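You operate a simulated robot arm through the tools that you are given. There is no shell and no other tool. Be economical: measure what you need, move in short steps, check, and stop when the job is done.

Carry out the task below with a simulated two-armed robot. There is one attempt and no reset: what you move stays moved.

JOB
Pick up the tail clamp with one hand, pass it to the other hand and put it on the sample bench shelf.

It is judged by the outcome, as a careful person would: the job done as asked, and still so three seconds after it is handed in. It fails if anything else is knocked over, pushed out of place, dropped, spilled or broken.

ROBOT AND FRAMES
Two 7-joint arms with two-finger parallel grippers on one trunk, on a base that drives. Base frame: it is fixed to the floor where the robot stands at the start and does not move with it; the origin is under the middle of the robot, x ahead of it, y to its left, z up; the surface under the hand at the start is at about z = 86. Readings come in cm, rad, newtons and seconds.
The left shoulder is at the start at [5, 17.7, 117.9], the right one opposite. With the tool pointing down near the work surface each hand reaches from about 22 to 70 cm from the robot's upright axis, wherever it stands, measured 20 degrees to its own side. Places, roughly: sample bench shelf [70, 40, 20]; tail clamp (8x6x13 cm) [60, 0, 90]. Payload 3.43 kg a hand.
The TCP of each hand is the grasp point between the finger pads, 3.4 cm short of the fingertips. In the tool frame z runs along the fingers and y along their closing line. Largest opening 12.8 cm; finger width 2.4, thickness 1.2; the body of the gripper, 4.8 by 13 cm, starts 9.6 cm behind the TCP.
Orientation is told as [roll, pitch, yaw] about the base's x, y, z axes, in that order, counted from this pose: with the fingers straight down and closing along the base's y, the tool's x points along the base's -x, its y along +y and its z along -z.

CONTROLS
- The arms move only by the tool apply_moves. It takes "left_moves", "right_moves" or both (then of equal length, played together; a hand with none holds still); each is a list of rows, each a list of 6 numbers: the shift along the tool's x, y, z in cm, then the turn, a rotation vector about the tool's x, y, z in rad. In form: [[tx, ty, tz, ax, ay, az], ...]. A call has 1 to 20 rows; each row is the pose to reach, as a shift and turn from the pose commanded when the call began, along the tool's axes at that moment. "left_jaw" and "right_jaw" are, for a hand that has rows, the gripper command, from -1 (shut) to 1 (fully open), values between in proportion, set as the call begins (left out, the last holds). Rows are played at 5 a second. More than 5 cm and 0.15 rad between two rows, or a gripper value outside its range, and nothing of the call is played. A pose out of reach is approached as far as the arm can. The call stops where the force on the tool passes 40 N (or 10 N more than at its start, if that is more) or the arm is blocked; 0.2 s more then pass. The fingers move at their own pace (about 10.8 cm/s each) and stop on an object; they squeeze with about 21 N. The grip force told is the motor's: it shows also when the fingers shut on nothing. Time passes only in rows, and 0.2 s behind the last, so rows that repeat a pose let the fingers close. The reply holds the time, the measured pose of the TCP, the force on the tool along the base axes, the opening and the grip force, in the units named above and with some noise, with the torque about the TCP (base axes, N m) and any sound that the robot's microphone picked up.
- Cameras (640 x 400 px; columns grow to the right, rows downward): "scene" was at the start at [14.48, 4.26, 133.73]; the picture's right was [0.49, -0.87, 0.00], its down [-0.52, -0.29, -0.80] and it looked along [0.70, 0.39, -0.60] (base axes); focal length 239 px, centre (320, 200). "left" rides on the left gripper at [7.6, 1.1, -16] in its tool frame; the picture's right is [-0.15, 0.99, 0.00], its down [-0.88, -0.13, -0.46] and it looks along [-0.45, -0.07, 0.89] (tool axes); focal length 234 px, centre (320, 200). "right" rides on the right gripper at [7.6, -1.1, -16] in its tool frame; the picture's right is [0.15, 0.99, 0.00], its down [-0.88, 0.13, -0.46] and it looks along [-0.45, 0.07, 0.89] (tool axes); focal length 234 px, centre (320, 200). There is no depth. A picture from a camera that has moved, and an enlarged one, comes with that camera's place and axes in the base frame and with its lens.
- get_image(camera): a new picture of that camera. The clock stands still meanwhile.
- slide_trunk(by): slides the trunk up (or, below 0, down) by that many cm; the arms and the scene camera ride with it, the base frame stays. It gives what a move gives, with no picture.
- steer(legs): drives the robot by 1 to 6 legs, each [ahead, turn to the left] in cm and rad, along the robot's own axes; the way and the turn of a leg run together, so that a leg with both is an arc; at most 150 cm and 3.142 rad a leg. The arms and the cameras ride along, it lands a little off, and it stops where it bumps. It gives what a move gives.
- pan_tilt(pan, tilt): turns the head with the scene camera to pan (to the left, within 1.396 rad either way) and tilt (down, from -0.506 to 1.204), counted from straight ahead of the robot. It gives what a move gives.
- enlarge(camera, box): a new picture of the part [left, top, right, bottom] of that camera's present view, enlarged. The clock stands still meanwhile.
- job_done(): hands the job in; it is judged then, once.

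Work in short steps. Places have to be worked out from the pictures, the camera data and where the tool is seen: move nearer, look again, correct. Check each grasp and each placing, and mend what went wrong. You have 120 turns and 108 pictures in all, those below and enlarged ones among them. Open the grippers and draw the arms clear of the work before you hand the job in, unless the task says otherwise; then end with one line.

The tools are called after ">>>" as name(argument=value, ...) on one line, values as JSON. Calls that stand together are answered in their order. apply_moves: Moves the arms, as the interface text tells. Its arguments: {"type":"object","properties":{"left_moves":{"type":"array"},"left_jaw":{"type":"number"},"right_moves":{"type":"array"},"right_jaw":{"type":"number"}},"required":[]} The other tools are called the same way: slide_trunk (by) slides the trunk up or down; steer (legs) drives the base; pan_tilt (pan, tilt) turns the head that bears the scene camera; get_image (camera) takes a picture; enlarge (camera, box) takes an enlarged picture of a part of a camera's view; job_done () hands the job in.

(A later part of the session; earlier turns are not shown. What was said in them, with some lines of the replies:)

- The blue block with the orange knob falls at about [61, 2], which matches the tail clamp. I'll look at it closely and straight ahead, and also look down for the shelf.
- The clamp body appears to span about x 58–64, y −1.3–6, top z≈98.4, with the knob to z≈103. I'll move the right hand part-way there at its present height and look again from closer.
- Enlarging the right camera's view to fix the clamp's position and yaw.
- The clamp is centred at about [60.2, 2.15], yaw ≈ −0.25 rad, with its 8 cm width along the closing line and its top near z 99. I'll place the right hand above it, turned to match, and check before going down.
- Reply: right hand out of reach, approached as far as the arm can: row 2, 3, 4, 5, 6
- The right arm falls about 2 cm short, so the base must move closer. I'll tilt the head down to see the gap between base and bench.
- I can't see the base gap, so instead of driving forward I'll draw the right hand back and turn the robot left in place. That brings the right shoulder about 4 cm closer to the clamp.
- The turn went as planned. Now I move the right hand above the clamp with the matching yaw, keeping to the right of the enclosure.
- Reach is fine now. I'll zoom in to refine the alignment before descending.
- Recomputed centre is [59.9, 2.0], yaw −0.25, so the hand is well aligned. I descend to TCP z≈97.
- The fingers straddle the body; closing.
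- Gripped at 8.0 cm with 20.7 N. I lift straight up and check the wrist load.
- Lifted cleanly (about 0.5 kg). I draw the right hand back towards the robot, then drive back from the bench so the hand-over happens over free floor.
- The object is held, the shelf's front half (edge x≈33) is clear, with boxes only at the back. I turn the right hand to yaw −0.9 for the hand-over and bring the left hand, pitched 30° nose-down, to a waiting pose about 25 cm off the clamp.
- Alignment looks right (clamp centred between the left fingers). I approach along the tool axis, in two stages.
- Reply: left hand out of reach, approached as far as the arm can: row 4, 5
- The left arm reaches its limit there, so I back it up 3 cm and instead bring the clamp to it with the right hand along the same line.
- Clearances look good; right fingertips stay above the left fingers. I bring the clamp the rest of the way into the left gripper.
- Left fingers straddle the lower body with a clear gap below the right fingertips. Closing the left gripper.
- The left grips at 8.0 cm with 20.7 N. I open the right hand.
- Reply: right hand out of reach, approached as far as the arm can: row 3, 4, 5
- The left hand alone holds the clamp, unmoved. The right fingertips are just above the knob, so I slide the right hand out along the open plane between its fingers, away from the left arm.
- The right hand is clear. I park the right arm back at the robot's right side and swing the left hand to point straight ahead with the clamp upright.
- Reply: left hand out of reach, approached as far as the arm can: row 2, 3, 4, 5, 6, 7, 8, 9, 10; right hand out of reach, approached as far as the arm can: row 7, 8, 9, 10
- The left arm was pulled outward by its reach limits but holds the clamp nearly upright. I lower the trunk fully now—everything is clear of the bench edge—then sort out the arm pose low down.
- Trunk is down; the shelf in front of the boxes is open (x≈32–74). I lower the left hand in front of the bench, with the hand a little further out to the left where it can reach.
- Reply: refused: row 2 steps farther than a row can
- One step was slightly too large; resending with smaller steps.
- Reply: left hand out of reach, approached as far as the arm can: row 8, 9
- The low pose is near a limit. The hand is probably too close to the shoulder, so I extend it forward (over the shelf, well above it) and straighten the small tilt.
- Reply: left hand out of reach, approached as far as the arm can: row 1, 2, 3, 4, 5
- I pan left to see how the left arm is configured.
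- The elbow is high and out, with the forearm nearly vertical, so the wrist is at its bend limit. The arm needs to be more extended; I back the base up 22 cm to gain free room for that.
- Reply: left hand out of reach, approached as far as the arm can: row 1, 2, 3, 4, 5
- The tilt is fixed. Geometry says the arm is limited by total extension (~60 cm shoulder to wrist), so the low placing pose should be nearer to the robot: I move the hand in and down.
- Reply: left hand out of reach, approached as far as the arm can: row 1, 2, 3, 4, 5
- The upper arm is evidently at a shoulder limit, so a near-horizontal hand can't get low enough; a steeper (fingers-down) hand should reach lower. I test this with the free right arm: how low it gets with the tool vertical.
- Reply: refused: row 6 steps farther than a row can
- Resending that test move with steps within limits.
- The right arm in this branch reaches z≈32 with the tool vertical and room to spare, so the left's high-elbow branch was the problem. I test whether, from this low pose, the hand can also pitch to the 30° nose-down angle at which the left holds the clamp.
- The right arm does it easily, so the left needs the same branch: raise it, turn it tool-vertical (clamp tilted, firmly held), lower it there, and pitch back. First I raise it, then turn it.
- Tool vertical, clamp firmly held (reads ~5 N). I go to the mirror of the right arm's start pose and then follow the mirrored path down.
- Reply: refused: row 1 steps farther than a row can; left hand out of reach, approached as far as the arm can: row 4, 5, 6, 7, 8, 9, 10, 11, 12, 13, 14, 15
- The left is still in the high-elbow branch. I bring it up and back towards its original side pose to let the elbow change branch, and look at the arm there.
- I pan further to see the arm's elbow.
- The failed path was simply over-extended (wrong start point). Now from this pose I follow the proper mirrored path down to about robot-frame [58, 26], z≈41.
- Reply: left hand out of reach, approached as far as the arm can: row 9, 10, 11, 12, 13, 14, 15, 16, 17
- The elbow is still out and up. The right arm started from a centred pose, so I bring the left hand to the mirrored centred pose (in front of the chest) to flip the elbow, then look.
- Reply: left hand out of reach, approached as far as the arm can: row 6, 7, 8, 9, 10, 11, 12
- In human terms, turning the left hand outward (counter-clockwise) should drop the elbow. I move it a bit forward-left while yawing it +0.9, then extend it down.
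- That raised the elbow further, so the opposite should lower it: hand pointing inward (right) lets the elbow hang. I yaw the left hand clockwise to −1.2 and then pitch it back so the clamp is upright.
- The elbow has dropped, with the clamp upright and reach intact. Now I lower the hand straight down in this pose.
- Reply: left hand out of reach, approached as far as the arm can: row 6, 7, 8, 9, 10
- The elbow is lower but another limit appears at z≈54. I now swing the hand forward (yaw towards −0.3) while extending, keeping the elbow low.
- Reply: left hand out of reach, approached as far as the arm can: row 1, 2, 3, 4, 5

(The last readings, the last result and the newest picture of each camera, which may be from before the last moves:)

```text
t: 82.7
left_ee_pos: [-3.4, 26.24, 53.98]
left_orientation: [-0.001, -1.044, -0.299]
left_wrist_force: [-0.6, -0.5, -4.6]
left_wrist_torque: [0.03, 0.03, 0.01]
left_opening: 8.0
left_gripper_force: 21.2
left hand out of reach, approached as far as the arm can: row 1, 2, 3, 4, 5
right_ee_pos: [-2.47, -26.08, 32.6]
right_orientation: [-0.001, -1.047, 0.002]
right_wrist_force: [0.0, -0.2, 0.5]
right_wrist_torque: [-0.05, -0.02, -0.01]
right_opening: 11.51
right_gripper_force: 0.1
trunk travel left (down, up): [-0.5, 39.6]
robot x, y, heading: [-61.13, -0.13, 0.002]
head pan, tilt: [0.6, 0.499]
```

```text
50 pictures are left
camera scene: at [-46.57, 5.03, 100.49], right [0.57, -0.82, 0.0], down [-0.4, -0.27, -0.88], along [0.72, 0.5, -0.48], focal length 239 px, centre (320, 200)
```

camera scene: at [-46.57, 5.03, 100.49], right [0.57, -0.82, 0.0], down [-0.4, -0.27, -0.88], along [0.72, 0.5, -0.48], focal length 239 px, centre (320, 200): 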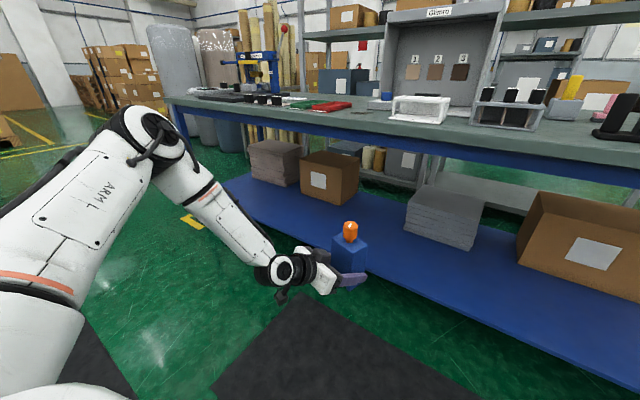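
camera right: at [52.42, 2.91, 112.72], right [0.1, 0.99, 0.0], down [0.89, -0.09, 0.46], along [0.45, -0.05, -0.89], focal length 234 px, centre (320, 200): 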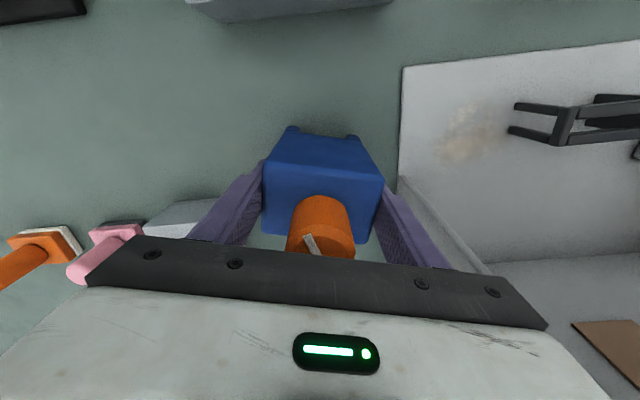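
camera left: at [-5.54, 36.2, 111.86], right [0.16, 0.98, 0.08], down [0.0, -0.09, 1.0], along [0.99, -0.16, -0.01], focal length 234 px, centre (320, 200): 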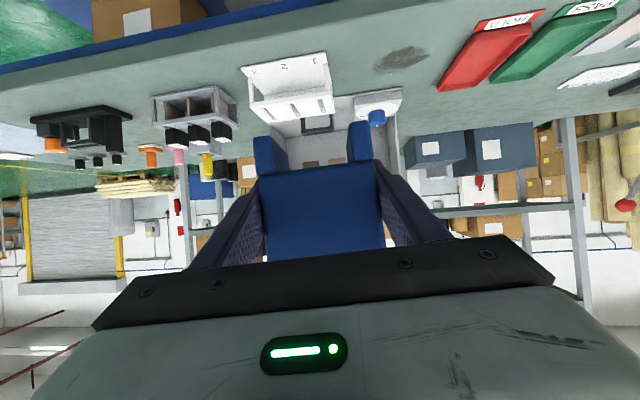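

This pose is within reach again. I try lowering from here.

>>> apply_moves(left_moves=[[4.4, -0.2, 1.9, 0, 0, 0], [8.8, -0.4, 3.8, 0, 0, 0], [13.2, -0.5, 5.7, 0, 0, 0], [17.6, -0.7, 7.6, 0, 0, 0], [21.7, -0.9, 9.5, 0, 0, 0], [21.7, -0.9, 9.5, 0, 0, 0]])

>>> get_image(camera="scene")

```text
t: 84.1
left_ee_pos: [-8.25, 29.41, 50.78]
left_orientation: [-0.001, -1.046, -0.299]
left_wrist_force: [-0.3, 0.2, -4.9]
left_wrist_torque: [0.0, 0.03, -0.03]
left_opening: 7.96
left_gripper_force: 20.8
left hand out of reach, approached as far as the arm can: row 1, 2, 3, 4, 5, 6
right_ee_pos: [-2.61, -26.01, 32.64]
right_orientation: [-0.001, -1.047, 0.002]
right_wrist_force: [-0.1, -0.7, 0.3]
right_wrist_torque: [0.01, 0.0, 0.01]
right_opening: 11.51
right_gripper_force: 0.1
trunk travel left (down, up): [-0.5, 39.6]
robot x, y, heading: [-61.04, -0.46, 0.0]
head pan, tilt: [0.6, 0.499]
```

```text
49 pictures are left
camera scene: at [-46.57, 5.04, 100.49], right [0.57, -0.82, 0.0], down [-0.4, -0.27, -0.88], along [0.72, 0.5, -0.48], focal length 239 px, centre (320, 200)
```

scene: 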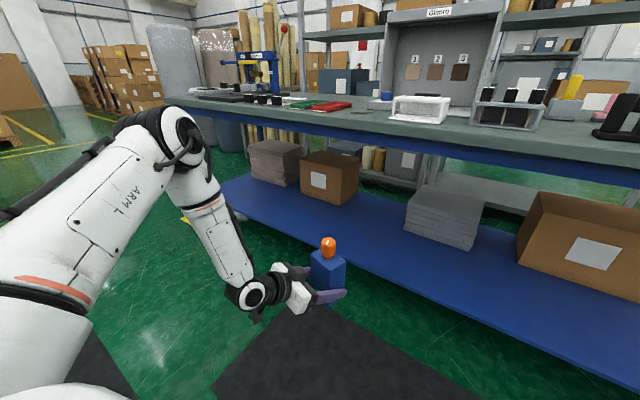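

Comparing with the right arm: its elbow hung close to the body after being parked near its shoulder. I do the same with the left: raise, turn tool-vertical, then draw the hand close in beside the shoulder.

>>> apply_moves(left_moves=[[-2.84, 0.2, -3.83, 0, 0, 0], [-5.7, 0.4, -7.65, 0, 0, 0], [-8.5, 0.6, -11.5, 0, 0, 0], [-11.35, 0.8, -15.3, 0, 0, 0], [-14.2, 1, -19.1, 0, 0, 0], [-17, 1.2, -22.95, 0, 0, 0], [-19.9, 1.4, -26.8, 0, 0, 0], [-22.7, 1.6, -30.6, 0, 0, 0], [-22.7, 1.6, -30.6, -0.0196, 0.13, -0.034], [-22.7, 1.6, -30.6, -0.039, 0.26, -0.068], [-22.7, 1.6, -30.6, -0.059, 0.39, -0.102], [-22.7, 1.6, -30.6, -0.0785, 0.52, -0.136], [-22.7, 1.6, -30.6, -0.098, 0.65, -0.17], [-22.7, 1.6, -30.6, -0.118, 0.78, -0.204], [-22.7, 1.6, -30.6, -0.137, 0.91, -0.238], [-22.7, 1.6, -30.6, -0.157, 1.039, -0.272], [-22.7, 1.6, -30.6, -0.157, 1.039, -0.272]])

>>> get_image(camera="scene")

```text
t: 87.7
left_ee_pos: [-21.58, 35.37, 85.35]
left_orientation: [-0.001, 0.003, -0.001]
left_wrist_force: [0.4, -0.3, -4.8]
left_wrist_torque: [0.01, 0.2, -0.03]
left_opening: 8.01
left_gripper_force: 20.8
right_ee_pos: [-2.56, -25.93, 32.67]
right_orientation: [0.0, -1.048, 0.001]
right_wrist_force: [0.1, -0.1, 0.1]
right_wrist_torque: [0.02, -0.02, 0.01]
right_opening: 11.51
right_gripper_force: 0.0
trunk travel left (down, up): [-0.5, 39.6]
robot x, y, heading: [-60.95, -0.02, 0.001]
head pan, tilt: [0.6, 0.499]
```

```text
48 pictures are left
camera scene: at [-46.57, 5.04, 100.49], right [0.57, -0.82, 0.0], down [-0.4, -0.27, -0.88], along [0.72, 0.5, -0.48], focal length 239 px, centre (320, 200)
```

scene: 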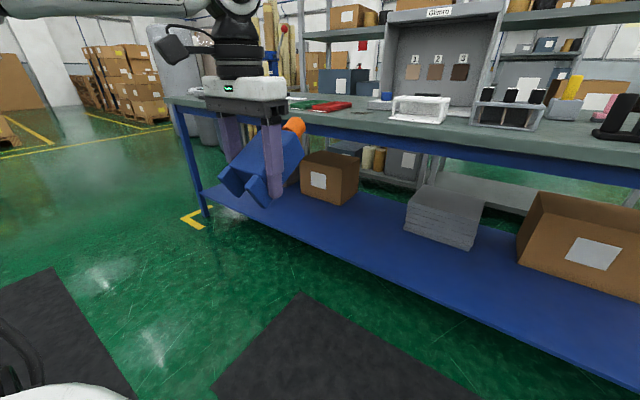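

I draw it back closer to the shoulder and check the elbow.

>>> apply_moves(left_moves=[[4.5, 0.8, 0, 0, 0, 0], [9, 1.6, 0, 0, 0, 0], [13, 2.5, 0, 0, 0, 0], [13, 2.5, 0, 0, 0, 0]])

>>> pan_tilt(pan=1.1, tilt=0.3)

>>> get_image(camera="scene")

```text
t: 88.7
left_ee_pos: [-34.67, 37.91, 85.26]
left_orientation: [0.0, 0.003, -0.003]
left_wrist_force: [-0.4, -1.4, -3.8]
left_wrist_torque: [0.05, 0.19, 0.01]
left_opening: 7.98
left_gripper_force: 20.7
right_ee_pos: [-2.52, -26.09, 32.59]
right_orientation: [-0.001, -1.048, 0.003]
right_wrist_force: [0.8, 0.4, 0.0]
right_wrist_torque: [-0.02, -0.01, 0.0]
right_opening: 11.53
right_gripper_force: 0.1
trunk travel left (down, up): [-0.5, 39.6]
robot x, y, heading: [-61.07, 0.23, 0.004]
head pan, tilt: [0.6, 0.499]
```

```text
t: 89.6
left_ee_pos: [-34.45, 37.69, 85.3]
left_orientation: [0.0, 0.002, -0.001]
left_wrist_force: [0.0, 0.1, -4.5]
left_wrist_torque: [0.01, 0.17, -0.01]
left_opening: 7.98
left_gripper_force: 21.5
right_ee_pos: [-2.49, -25.9, 32.65]
right_orientation: [-0.001, -1.047, 0.0]
right_wrist_force: [-1.1, -0.1, -0.3]
right_wrist_torque: [0.0, 0.01, 0.02]
right_opening: 11.52
right_gripper_force: 0.2
trunk travel left (down, up): [-0.5, 39.6]
robot x, y, heading: [-60.99, -0.18, 0.006]
head pan, tilt: [1.1, 0.3]
```

```text
47 pictures are left
camera scene: at [-49.85, 8.21, 102.33], right [0.89, -0.45, 0.0], down [-0.13, -0.26, -0.96], along [0.43, 0.85, -0.3], focal length 239 px, centre (320, 200)
```

scene: 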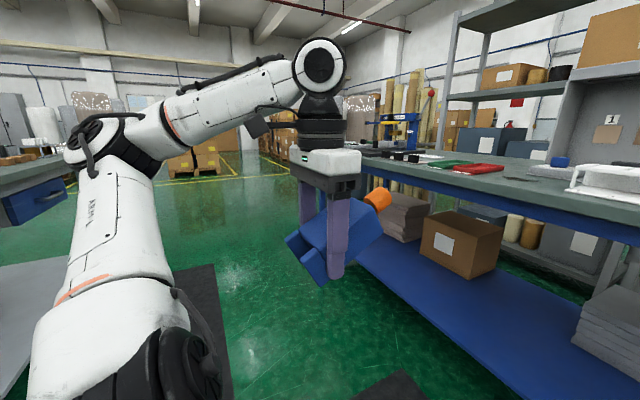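

To compare branches, I bring the right arm back along its path to its start pose and look at its elbow.

>>> apply_moves(right_moves=[[0, 0, 0, 0, 0.14, 0], [0, 0, 0, 0, 0.28, 0], [0, 0, 0, 0, 0.42, 0], [0, 0, 0, 0, 0.56, 0], [0, 0, 0, 0, 0.7, 0], [0, 0, 0, 0, 0.84, 0], [0, 0, 0, 0, 0.96, 0], [0, 0, 0, 0, 1.047, 0], [0, 0, 0, 0, 1.047, 0]])

>>> apply_moves(right_moves=[[0, 0, -4.5, 0, 0, 0], [0, 0, -9, 0, 0, 0], [0, 0, -13.5, 0, 0, 0], [0, 0, -18, 0, 0, 0], [0, 0, -22.5, 0, 0, 0], [0, 0, -27, 0, 0, 0], [0, 0, -31.5, 0, 0, 0], [0, 0, -36, 0, 0, 0], [0, 0, -40.5, 0, 0, 0]])

>>> pan_tilt(pan=-0.8, tilt=0.5)

>>> get_image(camera="scene")

```text
t: 91.6
left_ee_pos: [-34.53, 37.71, 85.25]
left_orientation: [0.0, 0.001, -0.001]
left_wrist_force: [0.0, 0.8, -4.7]
left_wrist_torque: [-0.01, 0.19, -0.01]
left_opening: 8.0
left_gripper_force: 21.2
right_ee_pos: [-2.52, -25.9, 32.57]
right_orientation: [-0.001, 0.002, 0.002]
right_wrist_force: [0.2, -0.6, -0.4]
right_wrist_torque: [0.02, 0.0, 0.05]
right_opening: 11.5
right_gripper_force: 0.1
trunk travel left (down, up): [-0.5, 39.6]
robot x, y, heading: [-61.22, -0.22, -0.0]
head pan, tilt: [1.1, 0.3]
```

```text
t: 93.6
left_ee_pos: [-34.62, 37.76, 85.3]
left_orientation: [0.001, 0.0, -0.001]
left_wrist_force: [0.1, -0.7, -4.8]
left_wrist_torque: [0.05, 0.19, -0.02]
left_opening: 7.98
left_gripper_force: 20.6
right_ee_pos: [-2.49, -26.13, 73.12]
right_orientation: [0.0, 0.001, 0.001]
right_wrist_force: [0.0, -0.3, -0.2]
right_wrist_torque: [-0.01, 0.02, 0.0]
right_opening: 11.53
right_gripper_force: 0.0
trunk travel left (down, up): [-0.5, 39.6]
robot x, y, heading: [-60.89, -0.14, 0.003]
head pan, tilt: [1.1, 0.3]
```

```text
t: 95.5
left_ee_pos: [-34.55, 37.76, 85.22]
left_orientation: [0.0, 0.001, -0.001]
left_wrist_force: [0.1, -0.3, -5.6]
left_wrist_torque: [0.0, 0.15, 0.01]
left_opening: 8.0
left_gripper_force: 21.1
right_ee_pos: [-2.47, -26.18, 73.01]
right_orientation: [0.0, -0.001, 0.003]
right_wrist_force: [-0.6, -0.4, 0.3]
right_wrist_torque: [0.0, -0.01, 0.01]
right_opening: 11.52
right_gripper_force: 0.0
trunk travel left (down, up): [-0.5, 39.6]
robot x, y, heading: [-60.8, -0.24, 0.005]
head pan, tilt: [-0.799, 0.499]
```

```text
46 pictures are left
camera scene: at [-47.73, -6.62, 100.5], right [-0.72, -0.7, 0.0], down [-0.33, 0.34, -0.88], along [0.61, -0.63, -0.48], focal length 239 px, centre (320, 200)
```

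scene: 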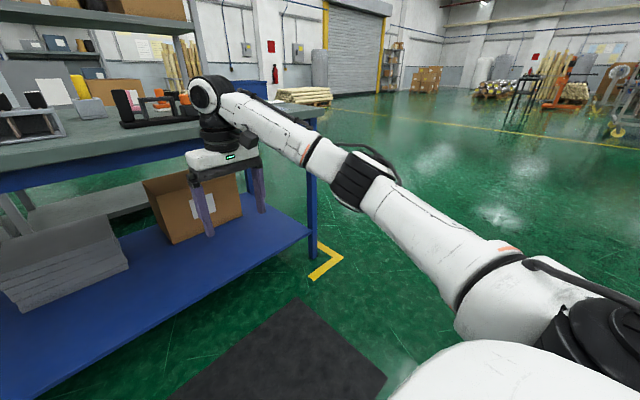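

At this pose the right elbow sits low/outside. I bring it back to its parked pose for a like-for-like comparison.

>>> apply_moves(right_moves=[[4, -1, -2, 0, 0, 0], [8, -2.5, -4, 0, 0, 0], [12, -4, -6, 0, 0, 0], [16, -5.5, -8, 0, 0, 0], [20, -7, -10, 0, 0, 0], [24, -8.5, -12, 0, 0, 0], [28, -10, -12.5, 0, 0, 0], [31, -11.5, -12.5, 0, 0, 0], [31, -11.5, -12.5, 0, 0, 0]])

>>> pan_tilt(pan=-1.1, tilt=0.3)

>>> get_image(camera="scene")

```text
t: 97.5
left_ee_pos: [-34.59, 37.83, 85.2]
left_orientation: [0.0, 0.002, -0.001]
left_wrist_force: [-0.2, 0.4, -4.8]
left_wrist_torque: [0.01, 0.16, -0.02]
left_opening: 7.98
left_gripper_force: 21.2
right_ee_pos: [-31.95, -36.14, 84.8]
right_orientation: [0.001, -0.001, 0.002]
right_wrist_force: [0.4, 0.2, 1.1]
right_wrist_torque: [-0.05, -0.01, -0.03]
right_opening: 11.52
right_gripper_force: 0.1
right hand out of reach, approached as far as the arm can: row 8, 9
trunk travel left (down, up): [-0.5, 39.6]
robot x, y, heading: [-61.17, 0.26, 0.003]
head pan, tilt: [-0.799, 0.499]
```

```text
t: 98.3
left_ee_pos: [-34.53, 37.72, 85.3]
left_orientation: [0.001, 0.0, -0.003]
left_wrist_force: [-0.6, 0.1, -4.9]
left_wrist_torque: [-0.01, 0.19, 0.04]
left_opening: 7.99
left_gripper_force: 21.4
right_ee_pos: [-31.77, -36.11, 84.85]
right_orientation: [0.0, 0.0, 0.001]
right_wrist_force: [0.2, 0.1, 0.6]
right_wrist_torque: [0.0, 0.01, -0.02]
right_opening: 11.54
right_gripper_force: 0.0
trunk travel left (down, up): [-0.5, 39.6]
robot x, y, heading: [-60.85, 0.17, 0.0]
head pan, tilt: [-1.1, 0.3]
```

```text
45 pictures are left
camera scene: at [-49.83, -8.42, 102.34], right [-0.89, -0.46, 0.0], down [-0.14, 0.26, -0.96], along [0.43, -0.85, -0.3], focal length 239 px, centre (320, 200)
```

scene: 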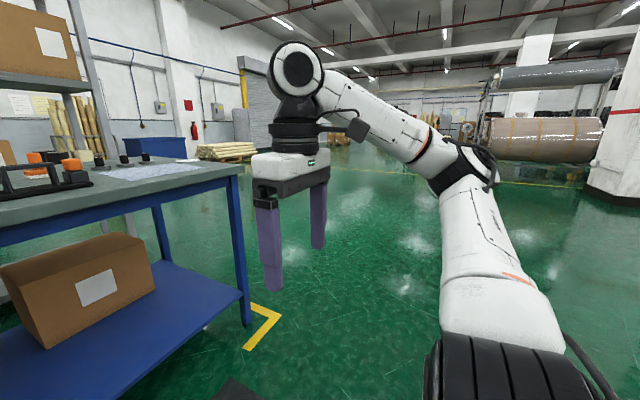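

The left elbow is "up-back", apparently wound the wrong way round the shoulder. To unwind it, the elbow should go back, down, then forward from below: I pitch the hand forward here and lower it close beside the body.

>>> apply_moves(left_moves=[[0, 0.6, 0, 0, -0.14, 0], [0, 1.2, 0, 0, -0.28, 0], [0, 1.8, 0, 0, -0.42, 0], [0, 2.4, 0, 0, -0.56, 0], [0, 3, 0, 0, -0.7, 0], [0, 3.6, 0, 0, -0.84, 0], [0, 4, 0, 0, -0.96, 0], [0, 4, 0, 0, -1.047, 0], [0, 4, 0, 0, -1.047, 0]])

>>> pan_tilt(pan=1.2, tilt=0.5)

>>> get_image(camera="scene")

```text
t: 100.3
left_ee_pos: [-34.66, 41.98, 85.44]
left_orientation: [-0.002, -1.047, 0.0]
left_wrist_force: [-1.0, 0.4, -4.3]
left_wrist_torque: [-0.01, 0.04, -0.01]
left_opening: 7.98
left_gripper_force: 21.0
right_ee_pos: [-31.86, -36.0, 84.91]
right_orientation: [-0.001, -0.001, 0.002]
right_wrist_force: [-0.1, -0.2, 0.0]
right_wrist_torque: [0.01, 0.02, -0.04]
right_opening: 11.53
right_gripper_force: 0.1
trunk travel left (down, up): [-0.5, 39.6]
robot x, y, heading: [-60.89, -0.38, 0.002]
head pan, tilt: [-1.1, 0.3]
```

```text
t: 102.4
left_ee_pos: [-34.7, 41.81, 85.46]
left_orientation: [0.0, -1.045, -0.003]
left_wrist_force: [-0.5, -0.2, -5.5]
left_wrist_torque: [-0.02, 0.07, -0.03]
left_opening: 8.0
left_gripper_force: 21.6
right_ee_pos: [-31.93, -36.13, 84.95]
right_orientation: [-0.002, 0.001, 0.001]
right_wrist_force: [-0.3, -0.6, 0.6]
right_wrist_torque: [0.03, 0.01, 0.0]
right_opening: 11.52
right_gripper_force: 0.0
trunk travel left (down, up): [-0.5, 39.6]
robot x, y, heading: [-60.92, 0.07, 0.004]
head pan, tilt: [1.201, 0.499]
```

```text
44 pictures are left
camera scene: at [-50.8, 8.38, 100.5], right [0.93, -0.36, 0.0], down [-0.17, -0.45, -0.88], along [0.32, 0.82, -0.48], focal length 239 px, centre (320, 200)
```

scene: 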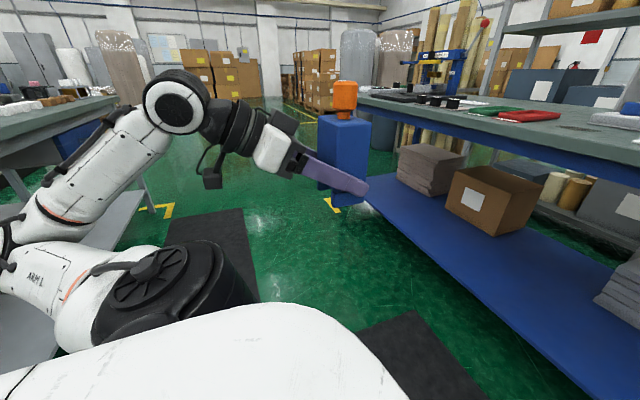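

The elbow has moved behind. Now I lower the hand straight down beside the body.

>>> apply_moves(left_moves=[[3.8, 0, 2.2, 0, 0, 0], [7.6, 0, 4.4, 0, 0, 0], [11.4, 0, 6.6, 0, 0, 0], [15.2, 0, 8.8, 0, 0, 0], [19, 0, 11, 0, 0, 0], [22.8, 0, 13.2, 0, 0, 0], [26.6, 0, 15.4, 0, 0, 0], [30.3, 0, 17.5, 0, 0, 0], [30.3, 0, 17.5, 0, 0, 0]])

>>> get_image(camera="scene")

```text
t: 104.4
left_ee_pos: [-34.82, 42.05, 50.32]
left_orientation: [-0.006, -1.045, 0.002]
left_wrist_force: [0.3, -0.1, -4.8]
left_wrist_torque: [-0.03, 0.05, -0.02]
left_opening: 7.99
left_gripper_force: 20.5
left hand out of reach, approached as far as the arm can: row 1, 2, 3, 4, 5, 6
right_ee_pos: [-31.94, -36.12, 84.95]
right_orientation: [0.0, -0.001, 0.001]
right_wrist_force: [-0.2, -0.9, -0.1]
right_wrist_torque: [-0.03, 0.01, 0.0]
right_opening: 11.53
right_gripper_force: 0.1
trunk travel left (down, up): [-0.5, 39.6]
robot x, y, heading: [-60.97, 0.09, 0.0]
head pan, tilt: [1.201, 0.499]
```

```text
43 pictures are left
camera scene: at [-50.81, 8.39, 100.5], right [0.93, -0.36, 0.0], down [-0.17, -0.45, -0.88], along [0.32, 0.82, -0.48], focal length 239 px, centre (320, 200)
```

scene: 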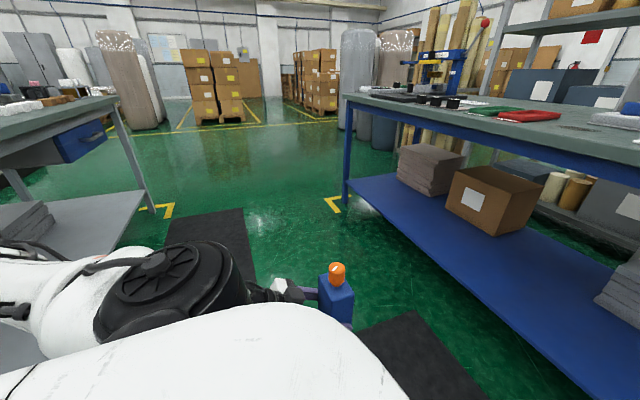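

Unwound: the elbow is low and behind, and the pose is in reach. Now I extend forward and down toward robot-frame [55, 28], z≈35.

>>> apply_moves(left_moves=[[-0.2, -1.75, 4.1, 0, 0, 0], [-0.4, -3.5, 8.1, 0, 0, 0], [-0.6, -5.25, 12.2, 0, 0, 0], [-0.75, -7, 16.3, 0, 0, 0], [-0.9, -8.75, 20.4, 0, 0, 0], [-1.1, -10.5, 24.4, 0, 0, 0], [-1.3, -12.2, 28.5, 0, 0, 0], [-1.5, -14, 32.6, 0, 0, 0], [-1.5, -14, 32.6, 0, 0, 0]])

>>> pan_tilt(pan=0.5, tilt=0.7)

>>> get_image(camera="scene")

```text
t: 106.4
left_ee_pos: [-22.06, 44.43, 52.85]
left_orientation: [-0.002, -1.045, -0.002]
left_wrist_force: [0.7, 0.4, -4.2]
left_wrist_torque: [0.02, 0.04, -0.01]
left_opening: 8.01
left_gripper_force: 21.0
left hand out of reach, approached as far as the arm can: row 1, 2, 3, 4, 5, 6, 7, 8, 9
right_ee_pos: [-31.84, -36.13, 84.81]
right_orientation: [0.002, -0.001, 0.001]
right_wrist_force: [0.1, -0.2, -0.2]
right_wrist_torque: [-0.01, 0.02, -0.01]
right_opening: 11.53
right_gripper_force: 0.1
trunk travel left (down, up): [-0.5, 39.6]
robot x, y, heading: [-61.01, -0.47, -0.003]
head pan, tilt: [1.201, 0.499]
```

```text
t: 107.5
left_ee_pos: [-22.06, 44.42, 52.95]
left_orientation: [-0.001, -1.045, -0.002]
left_wrist_force: [0.2, 0.4, -5.1]
left_wrist_torque: [0.01, 0.04, 0.0]
left_opening: 8.01
left_gripper_force: 20.4
right_ee_pos: [-31.91, -36.15, 84.78]
right_orientation: [0.001, -0.001, 0.002]
right_wrist_force: [0.5, -0.8, -0.3]
right_wrist_torque: [0.0, 0.01, -0.01]
right_opening: 11.49
right_gripper_force: 0.1
trunk travel left (down, up): [-0.5, 39.6]
robot x, y, heading: [-61.05, -0.61, -0.002]
head pan, tilt: [0.499, 0.7]
```

```text
42 pictures are left
camera scene: at [-46.63, 3.98, 98.72], right [0.48, -0.88, 0.0], down [-0.57, -0.31, -0.76], along [0.67, 0.37, -0.64], focal length 239 px, centre (320, 200)
```

scene: 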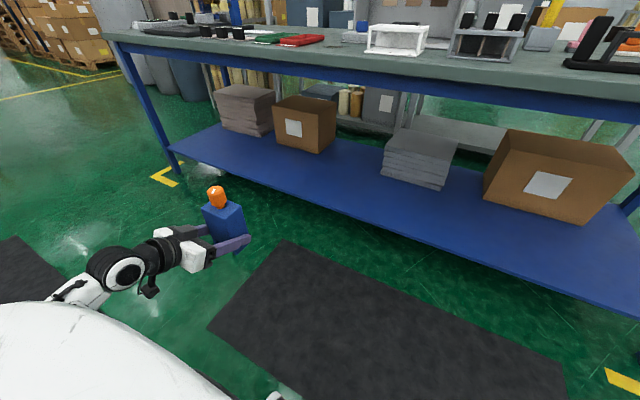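

The elbow is now low, but inward/forward motion is still limited at yaw 0. I try letting the hand yaw inward (−0.4) as it extends, in line with the forearm.

>>> apply_moves(left_moves=[[0, 0, 0, 0.087, 0, 0.05], [0, 0, 0, 0.173, 0, 0.1], [0, 0, 0, 0.26, 0, 0.15], [0, 0, 0, 0.346, 0, 0.2], [0.7, -2.5, 3.9, 0.346, 0, 0.2], [1.4, -5, 7.7, 0.346, 0, 0.2], [2, -7.5, 11.5, 0.346, 0, 0.2], [2.7, -10, 15.4, 0.346, 0, 0.2], [2.7, -10, 15.4, 0.346, 0, 0.2]])

>>> get_image(camera="scene")

```text
t: 109.5
left_ee_pos: [-9.83, 35.09, 43.49]
left_orientation: [-0.002, -1.043, -0.399]
left_wrist_force: [0.7, 0.2, -5.8]
left_wrist_torque: [0.01, 0.05, 0.0]
left_opening: 8.02
left_gripper_force: 20.7
left hand out of reach, approached as far as the arm can: row 3, 4
right_ee_pos: [-31.88, -36.02, 84.87]
right_orientation: [-0.001, -0.001, 0.004]
right_wrist_force: [-0.4, -0.8, -0.3]
right_wrist_torque: [-0.02, 0.0, 0.06]
right_opening: 11.52
right_gripper_force: 0.2
trunk travel left (down, up): [-0.5, 39.6]
robot x, y, heading: [-61.0, -0.21, 0.001]
head pan, tilt: [0.499, 0.7]
```

```text
41 pictures are left
camera scene: at [-46.62, 3.97, 98.72], right [0.48, -0.88, 0.0], down [-0.57, -0.31, -0.76], along [0.67, 0.37, -0.64], focal length 239 px, centre (320, 200)
```

scene: 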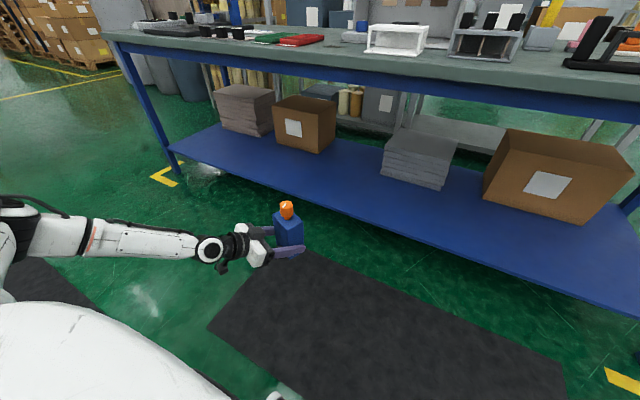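

Reached at z≈43 with the elbow low. I continue forward and down to z≈30.

>>> apply_moves(left_moves=[[2.1, -0.6, 3.4, 0, 0, 0], [4.2, -1.2, 6.8, 0, 0, 0], [6.3, -1.7, 10.1, 0, 0, 0], [8.4, -2.3, 13.5, 0, 0, 0], [8.4, -2.3, 13.5, 0, 0, 0]])

>>> get_image(camera="scene")

```text
t: 110.7
left_ee_pos: [-4.04, 29.84, 29.62]
left_orientation: [0.0, -1.045, -0.401]
left_wrist_force: [0.2, 0.1, -5.0]
left_wrist_torque: [0.06, 0.04, 0.02]
left_opening: 8.03
left_gripper_force: 21.2
right_ee_pos: [-31.93, -36.25, 84.8]
right_orientation: [-0.001, 0.0, 0.002]
right_wrist_force: [0.4, 0.1, 0.0]
right_wrist_torque: [0.02, 0.02, 0.02]
right_opening: 11.51
right_gripper_force: 0.1
trunk travel left (down, up): [-0.5, 39.6]
robot x, y, heading: [-61.22, -0.07, 0.001]
head pan, tilt: [0.499, 0.7]
```

```text
40 pictures are left
camera scene: at [-46.62, 3.96, 98.72], right [0.48, -0.88, 0.0], down [-0.57, -0.31, -0.76], along [0.67, 0.37, -0.64], focal length 239 px, centre (320, 200)
```

scene: 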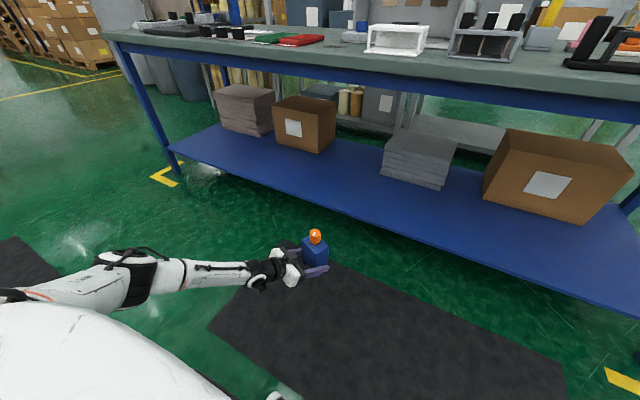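

The left arm now reaches low enough (TCP z 29.6, clamp bottom ≈25.5), clamp upright. I raise it 4 cm for clearance over the shelf edge and drive forward part of the way.

>>> apply_moves(left_moves=[[-3.46, 0, -2, 0, 0, 0], [-3.46, 0, -2, 0, 0, 0]])

>>> steer(legs=[[26, 0]])

>>> get_image(camera="scene")

>>> get_image(camera="left")

```text
t: 111.3
left_ee_pos: [-4.1, 29.81, 33.72]
left_orientation: [0.0, -1.045, -0.402]
left_wrist_force: [0.0, 0.7, -4.9]
left_wrist_torque: [0.03, 0.02, 0.0]
left_opening: 7.99
left_gripper_force: 21.7
right_ee_pos: [-31.9, -36.13, 84.87]
right_orientation: [-0.001, -0.001, 0.002]
right_wrist_force: [-0.2, -0.1, -0.2]
right_wrist_torque: [-0.02, 0.01, 0.01]
right_opening: 11.52
right_gripper_force: 0.1
trunk travel left (down, up): [-0.5, 39.6]
robot x, y, heading: [-61.04, -0.24, -0.005]
head pan, tilt: [0.499, 0.7]
```

```text
t: 113.2
left_ee_pos: [22.22, 30.09, 33.69]
left_orientation: [0.001, -1.046, -0.4]
left_wrist_force: [-0.1, 0.2, -4.4]
left_wrist_torque: [0.02, 0.01, 0.0]
left_opening: 8.0
left_gripper_force: 20.8
right_ee_pos: [-5.79, -36.06, 84.83]
right_orientation: [0.0, -0.001, 0.001]
right_wrist_force: [0.4, 0.5, -0.3]
right_wrist_torque: [0.0, 0.02, 0.0]
right_opening: 11.51
right_gripper_force: 0.1
trunk travel left (down, up): [-0.5, 39.6]
robot x, y, heading: [-34.98, -0.05, 0.003]
head pan, tilt: [0.499, 0.7]
```

```text
39 pictures are left
camera scene: at [-20.52, 4.02, 98.72], right [0.48, -0.88, 0.0], down [-0.57, -0.31, -0.76], along [0.67, 0.37, -0.64], focal length 239 px, centre (320, 200)
```

scene: 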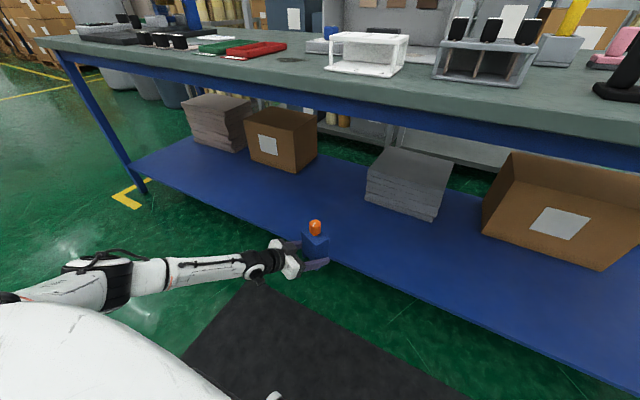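

```text
38 pictures are left
camera left: at [6.44, 37.8, 34.96], right [0.45, 0.88, 0.13], down [-0.01, -0.14, 0.99], along [0.89, -0.45, -0.06], focal length 234 px, centre (320, 200)
```

left: 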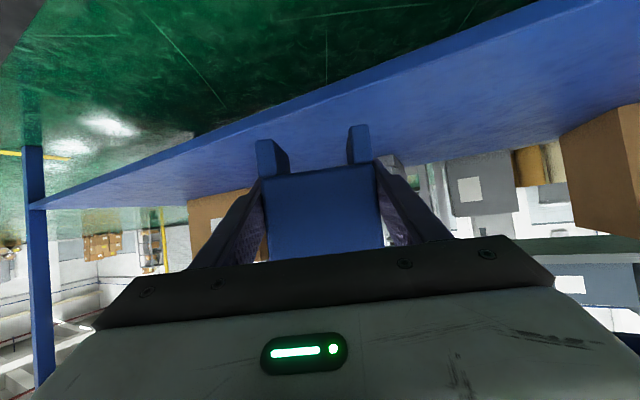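

The shelf top computes to z≈20.5 with its edge at x≈32.6; the clamp (bottom ≈29.6) clears it. I drive 20 cm further, bringing the clamp to x≈42.

>>> steer(legs=[[20, 0]])

>>> get_image(camera="scene")

>>> get_image(camera="left")

```text
t: 114.8
left_ee_pos: [42.12, 30.13, 33.74]
left_orientation: [0.0, -1.045, -0.398]
left_wrist_force: [0.0, -0.1, -4.3]
left_wrist_torque: [0.01, 0.04, 0.01]
left_opening: 7.96
left_gripper_force: 21.3
right_ee_pos: [14.33, -35.95, 84.8]
right_orientation: [0.001, -0.002, 0.005]
right_wrist_force: [0.5, -0.4, 0.1]
right_wrist_torque: [0.0, -0.01, -0.02]
right_opening: 11.5
right_gripper_force: 0.0
trunk travel left (down, up): [-0.5, 39.6]
robot x, y, heading: [-14.75, -0.1, 0.004]
head pan, tilt: [0.499, 0.7]
```

```text
37 pictures are left
camera scene: at [-0.54, 4.12, 98.72], right [0.48, -0.88, 0.0], down [-0.56, -0.31, -0.76], along [0.67, 0.37, -0.64], focal length 239 px, centre (320, 200)
```

scene: 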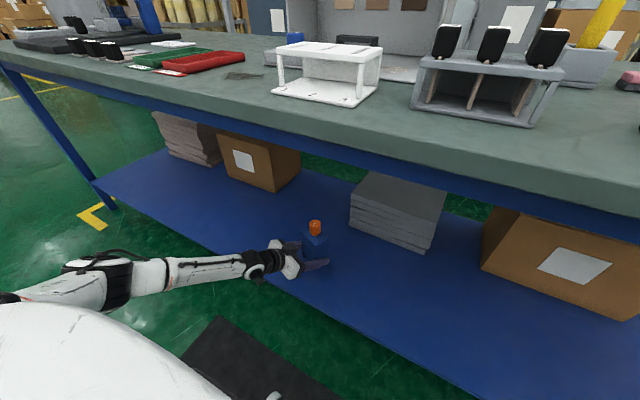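

```text
36 pictures are left
camera left: at [26.33, 37.96, 34.95], right [0.45, 0.88, 0.13], down [-0.01, -0.14, 0.99], along [0.89, -0.45, -0.06], focal length 234 px, centre (320, 200)
```

left: 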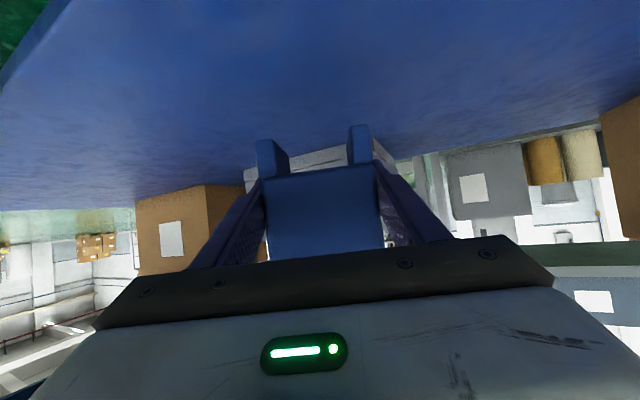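

The spot is clear. I lower 8 cm, then approach contact in small steps.

>>> apply_moves(left_moves=[[2.6, 0, 1.5, 0, 0, 0], [4.8, 0, 2.75, 0, 0, 0], [6.5, 0, 3.75, 0, 0, 0], [6.9, 0, 4, 0, 0, 0], [6.9, 0, 4, 0, 0, 0]])

>>> enlarge(camera="scene", box=[240, 190, 400, 290])

```text
t: 116.0
left_ee_pos: [42.11, 30.16, 26.05]
left_orientation: [0.002, -1.056, -0.399]
left_wrist_force: [-22.1, 4.9, 30.9]
left_wrist_torque: [-0.15, -0.38, 0.1]
left_opening: 7.96
left_gripper_force: 20.9
right_ee_pos: [14.23, -36.04, 84.82]
right_orientation: [0.003, -0.004, 0.005]
right_wrist_force: [0.3, -0.3, -0.2]
right_wrist_torque: [0.01, 0.01, -0.01]
right_opening: 11.53
right_gripper_force: 0.0
trunk travel left (down, up): [-0.5, 39.6]
robot x, y, heading: [-14.92, -0.1, 0.007]
head pan, tilt: [0.499, 0.7]
```

```text
4.00 times, centred on (320, 240) of scene
camera zoom: at [-0.77, 4.01, 98.81], right [0.48, -0.88, 0.0], down [-0.56, -0.31, -0.77], along [0.67, 0.37, -0.64], focal length 956 px, centre (320, 40)
```

zoom: 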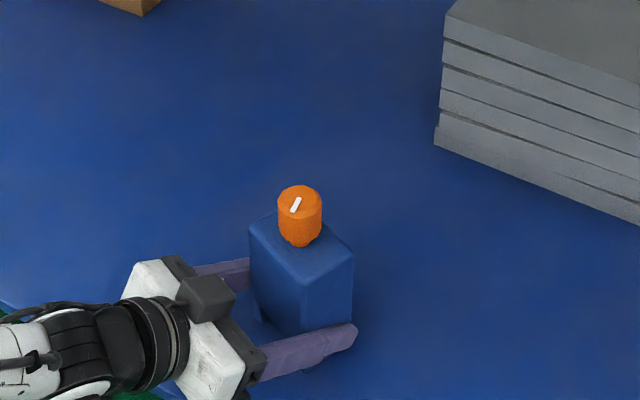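

Contact: 31 N upward at TCP z≈26 (clamp bottom ≈ shelf). That's pressed too hard, so I ease up half a centimetre and read the forces.

>>> apply_moves(left_moves=[[-0.45, 0, -0.25, 0, 0, 0], [-0.45, 0, -0.25, 0, 0, 0]])

>>> get_image(camera="left")

```text
t: 116.6
left_ee_pos: [42.21, 30.14, 26.2]
left_orientation: [0.002, -1.046, -0.401]
left_wrist_force: [1.7, 2.2, 6.7]
left_wrist_torque: [0.07, -0.4, 0.16]
left_opening: 7.98
left_gripper_force: 21.0
right_ee_pos: [14.28, -36.13, 84.92]
right_orientation: [0.0, -0.002, 0.004]
right_wrist_force: [0.5, 0.1, -0.8]
right_wrist_torque: [-0.02, 0.01, 0.01]
right_opening: 11.53
right_gripper_force: 0.1
trunk travel left (down, up): [-0.5, 39.6]
robot x, y, heading: [-14.8, 0.5, 0.001]
head pan, tilt: [0.499, 0.7]
```

```text
34 pictures are left
camera left: at [26.42, 38.0, 27.51], right [0.45, 0.88, 0.13], down [-0.01, -0.14, 0.99], along [0.89, -0.45, -0.06], focal length 234 px, centre (320, 200)
```

left: 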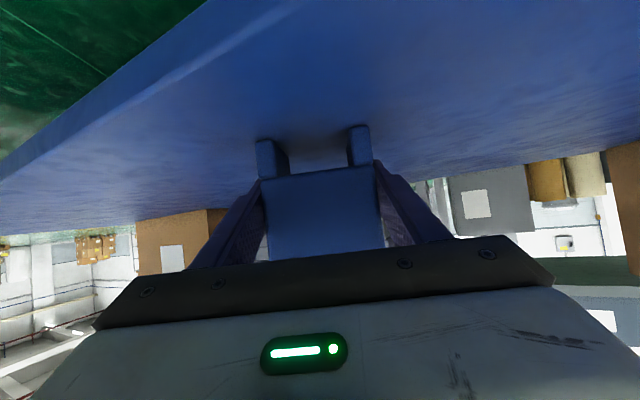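

The clamp rests on the shelf with a light load, level (pitch −1.046). I open the left gripper.

>>> apply_moves(left_moves=[[-0.1, 0, -0.06, 0, 0, 0], [-0.1, 0, -0.06, 0, 0, 0], [-0.1, 0, -0.06, 0, 0, 0], [-0.1, 0, -0.06, 0, 0, 0]], left_jaw=0.9)

>>> get_image(camera="left")

>>> enlarge(camera="scene", box=[240, 190, 400, 290])

```text
t: 117.6
left_ee_pos: [42.07, 30.17, 26.34]
left_orientation: [-0.001, -1.047, -0.399]
left_wrist_force: [0.0, 0.6, -1.5]
left_wrist_torque: [0.01, -0.01, -0.04]
left_opening: 12.15
left_gripper_force: 0.1
right_ee_pos: [14.39, -35.95, 84.81]
right_orientation: [0.0, 0.001, 0.006]
right_wrist_force: [0.4, 0.0, 0.2]
right_wrist_torque: [-0.01, -0.03, 0.0]
right_opening: 11.55
right_gripper_force: 0.1
trunk travel left (down, up): [-0.5, 39.6]
robot x, y, heading: [-14.7, 0.04, 0.004]
head pan, tilt: [0.499, 0.7]
```

```text
33 pictures are left
camera left: at [26.3, 37.95, 27.59], right [0.45, 0.88, 0.13], down [-0.01, -0.14, 0.99], along [0.89, -0.45, -0.06], focal length 234 px, centre (320, 200)
```

left: 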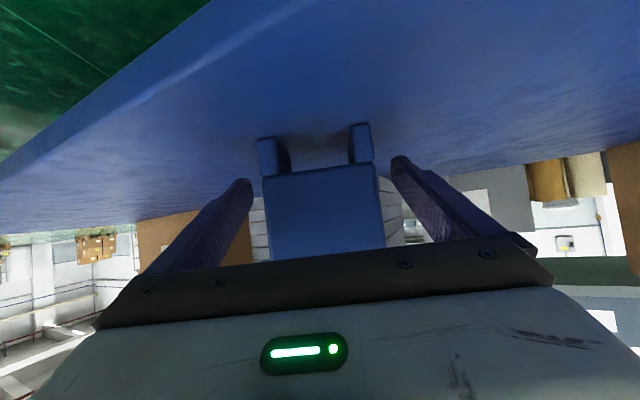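

```text
4.00 times, centred on (320, 240) of scene
camera zoom: at [-0.57, 4.1, 98.73], right [0.48, -0.88, 0.0], down [-0.56, -0.31, -0.76], along [0.67, 0.37, -0.64], focal length 956 px, centre (320, 40)
```

zoom: 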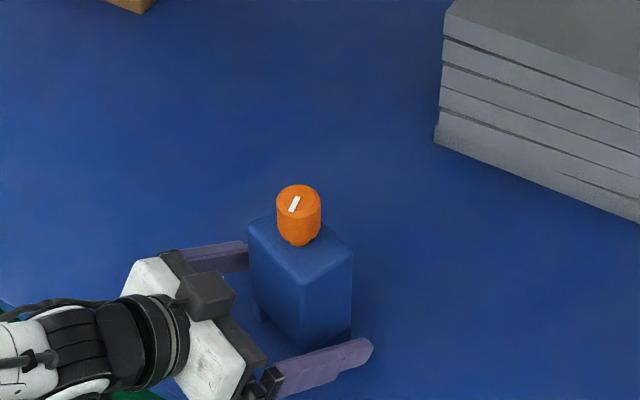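

The clamp stands by itself and is released. I withdraw the left hand straight back along the fingers.

>>> apply_moves(left_moves=[[0, 0, -3, 0, 0, 0], [0, 0, -6, 0, 0, 0], [0, 0, -9, 0, 0, 0], [0, 0, -12, 0, 0, 0], [0, 0, -12, 0, 0, 0]])

>>> get_image(camera="scene")

```text
t: 118.8
left_ee_pos: [32.59, 34.2, 32.41]
left_orientation: [-0.001, -1.046, -0.399]
left_wrist_force: [0.0, -0.5, 0.1]
left_wrist_torque: [-0.02, 0.02, 0.0]
left_opening: 12.14
left_gripper_force: 0.1
right_ee_pos: [14.26, -35.85, 84.85]
right_orientation: [-0.001, -0.001, 0.004]
right_wrist_force: [0.3, -0.5, 0.5]
right_wrist_torque: [0.0, -0.02, -0.02]
right_opening: 11.52
right_gripper_force: 0.1
trunk travel left (down, up): [-0.5, 39.6]
robot x, y, heading: [-14.81, 0.17, 0.005]
head pan, tilt: [0.499, 0.7]
```

```text
31 pictures are left
camera scene: at [-0.57, 4.1, 98.73], right [0.48, -0.88, 0.0], down [-0.56, -0.31, -0.76], along [0.67, 0.37, -0.64], focal length 239 px, centre (320, 200)
```

scene: 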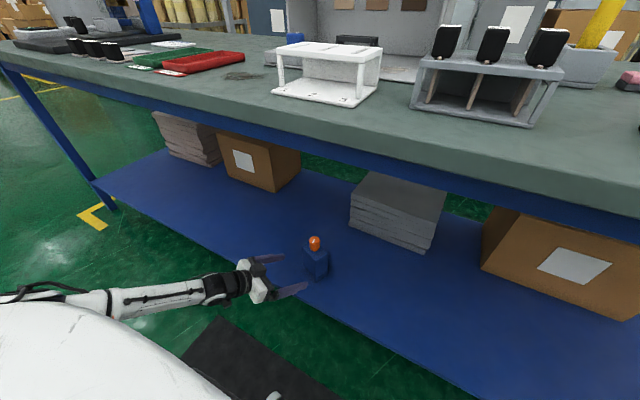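

The clamp stands upright and the fingers are clear. I drive back 28 cm and take a final look.

>>> steer(legs=[[-28, 0]])

>>> get_image(camera="scene")

>>> enlarge(camera="scene", box=[260, 130, 460, 255])

```text
t: 120.7
left_ee_pos: [4.33, 34.04, 32.44]
left_orientation: [0.001, -1.045, -0.401]
left_wrist_force: [-0.9, -0.2, -0.6]
left_wrist_torque: [0.01, 0.01, 0.0]
left_opening: 12.16
left_gripper_force: 0.1
right_ee_pos: [-14.12, -36.13, 84.81]
right_orientation: [0.0, 0.001, 0.004]
right_wrist_force: [-0.6, 0.6, -0.8]
right_wrist_torque: [0.0, -0.04, 0.0]
right_opening: 11.53
right_gripper_force: 0.1
trunk travel left (down, up): [-0.5, 39.6]
robot x, y, heading: [-43.5, -0.3, 0.005]
head pan, tilt: [0.499, 0.7]
```

```text
30 pictures are left
camera scene: at [-28.89, 3.98, 98.73], right [0.48, -0.88, 0.0], down [-0.56, -0.31, -0.76], along [0.67, 0.37, -0.64], focal length 239 px, centre (320, 200)
```

scene: 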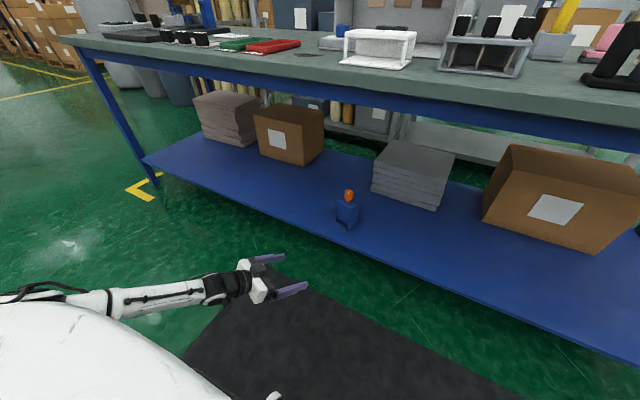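

```text
3.20 times, centred on (360, 192) of scene
camera zoom: at [-28.89, 3.98, 98.73], right [0.48, -0.88, 0.0], down [-0.56, -0.31, -0.76], along [0.67, 0.37, -0.64], focal length 765 px, centre (192, 224)
```

zoom: 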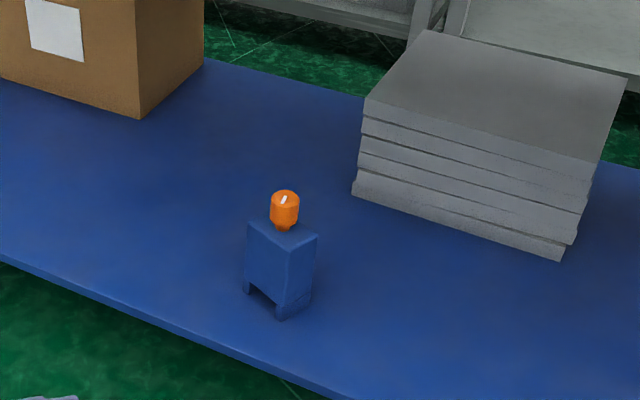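

The clamp stands upright on the shelf, well inside the edge. Both grippers are open and clear, and nothing else has been disturbed, so I hand the job in.

>>> job_done()

```text
The job is handed in.
```

The right hand picked up the tail clamp and passed it to the left hand, which stood it upright on the sample bench shelf; both arms are clear and nothing else was disturbed.
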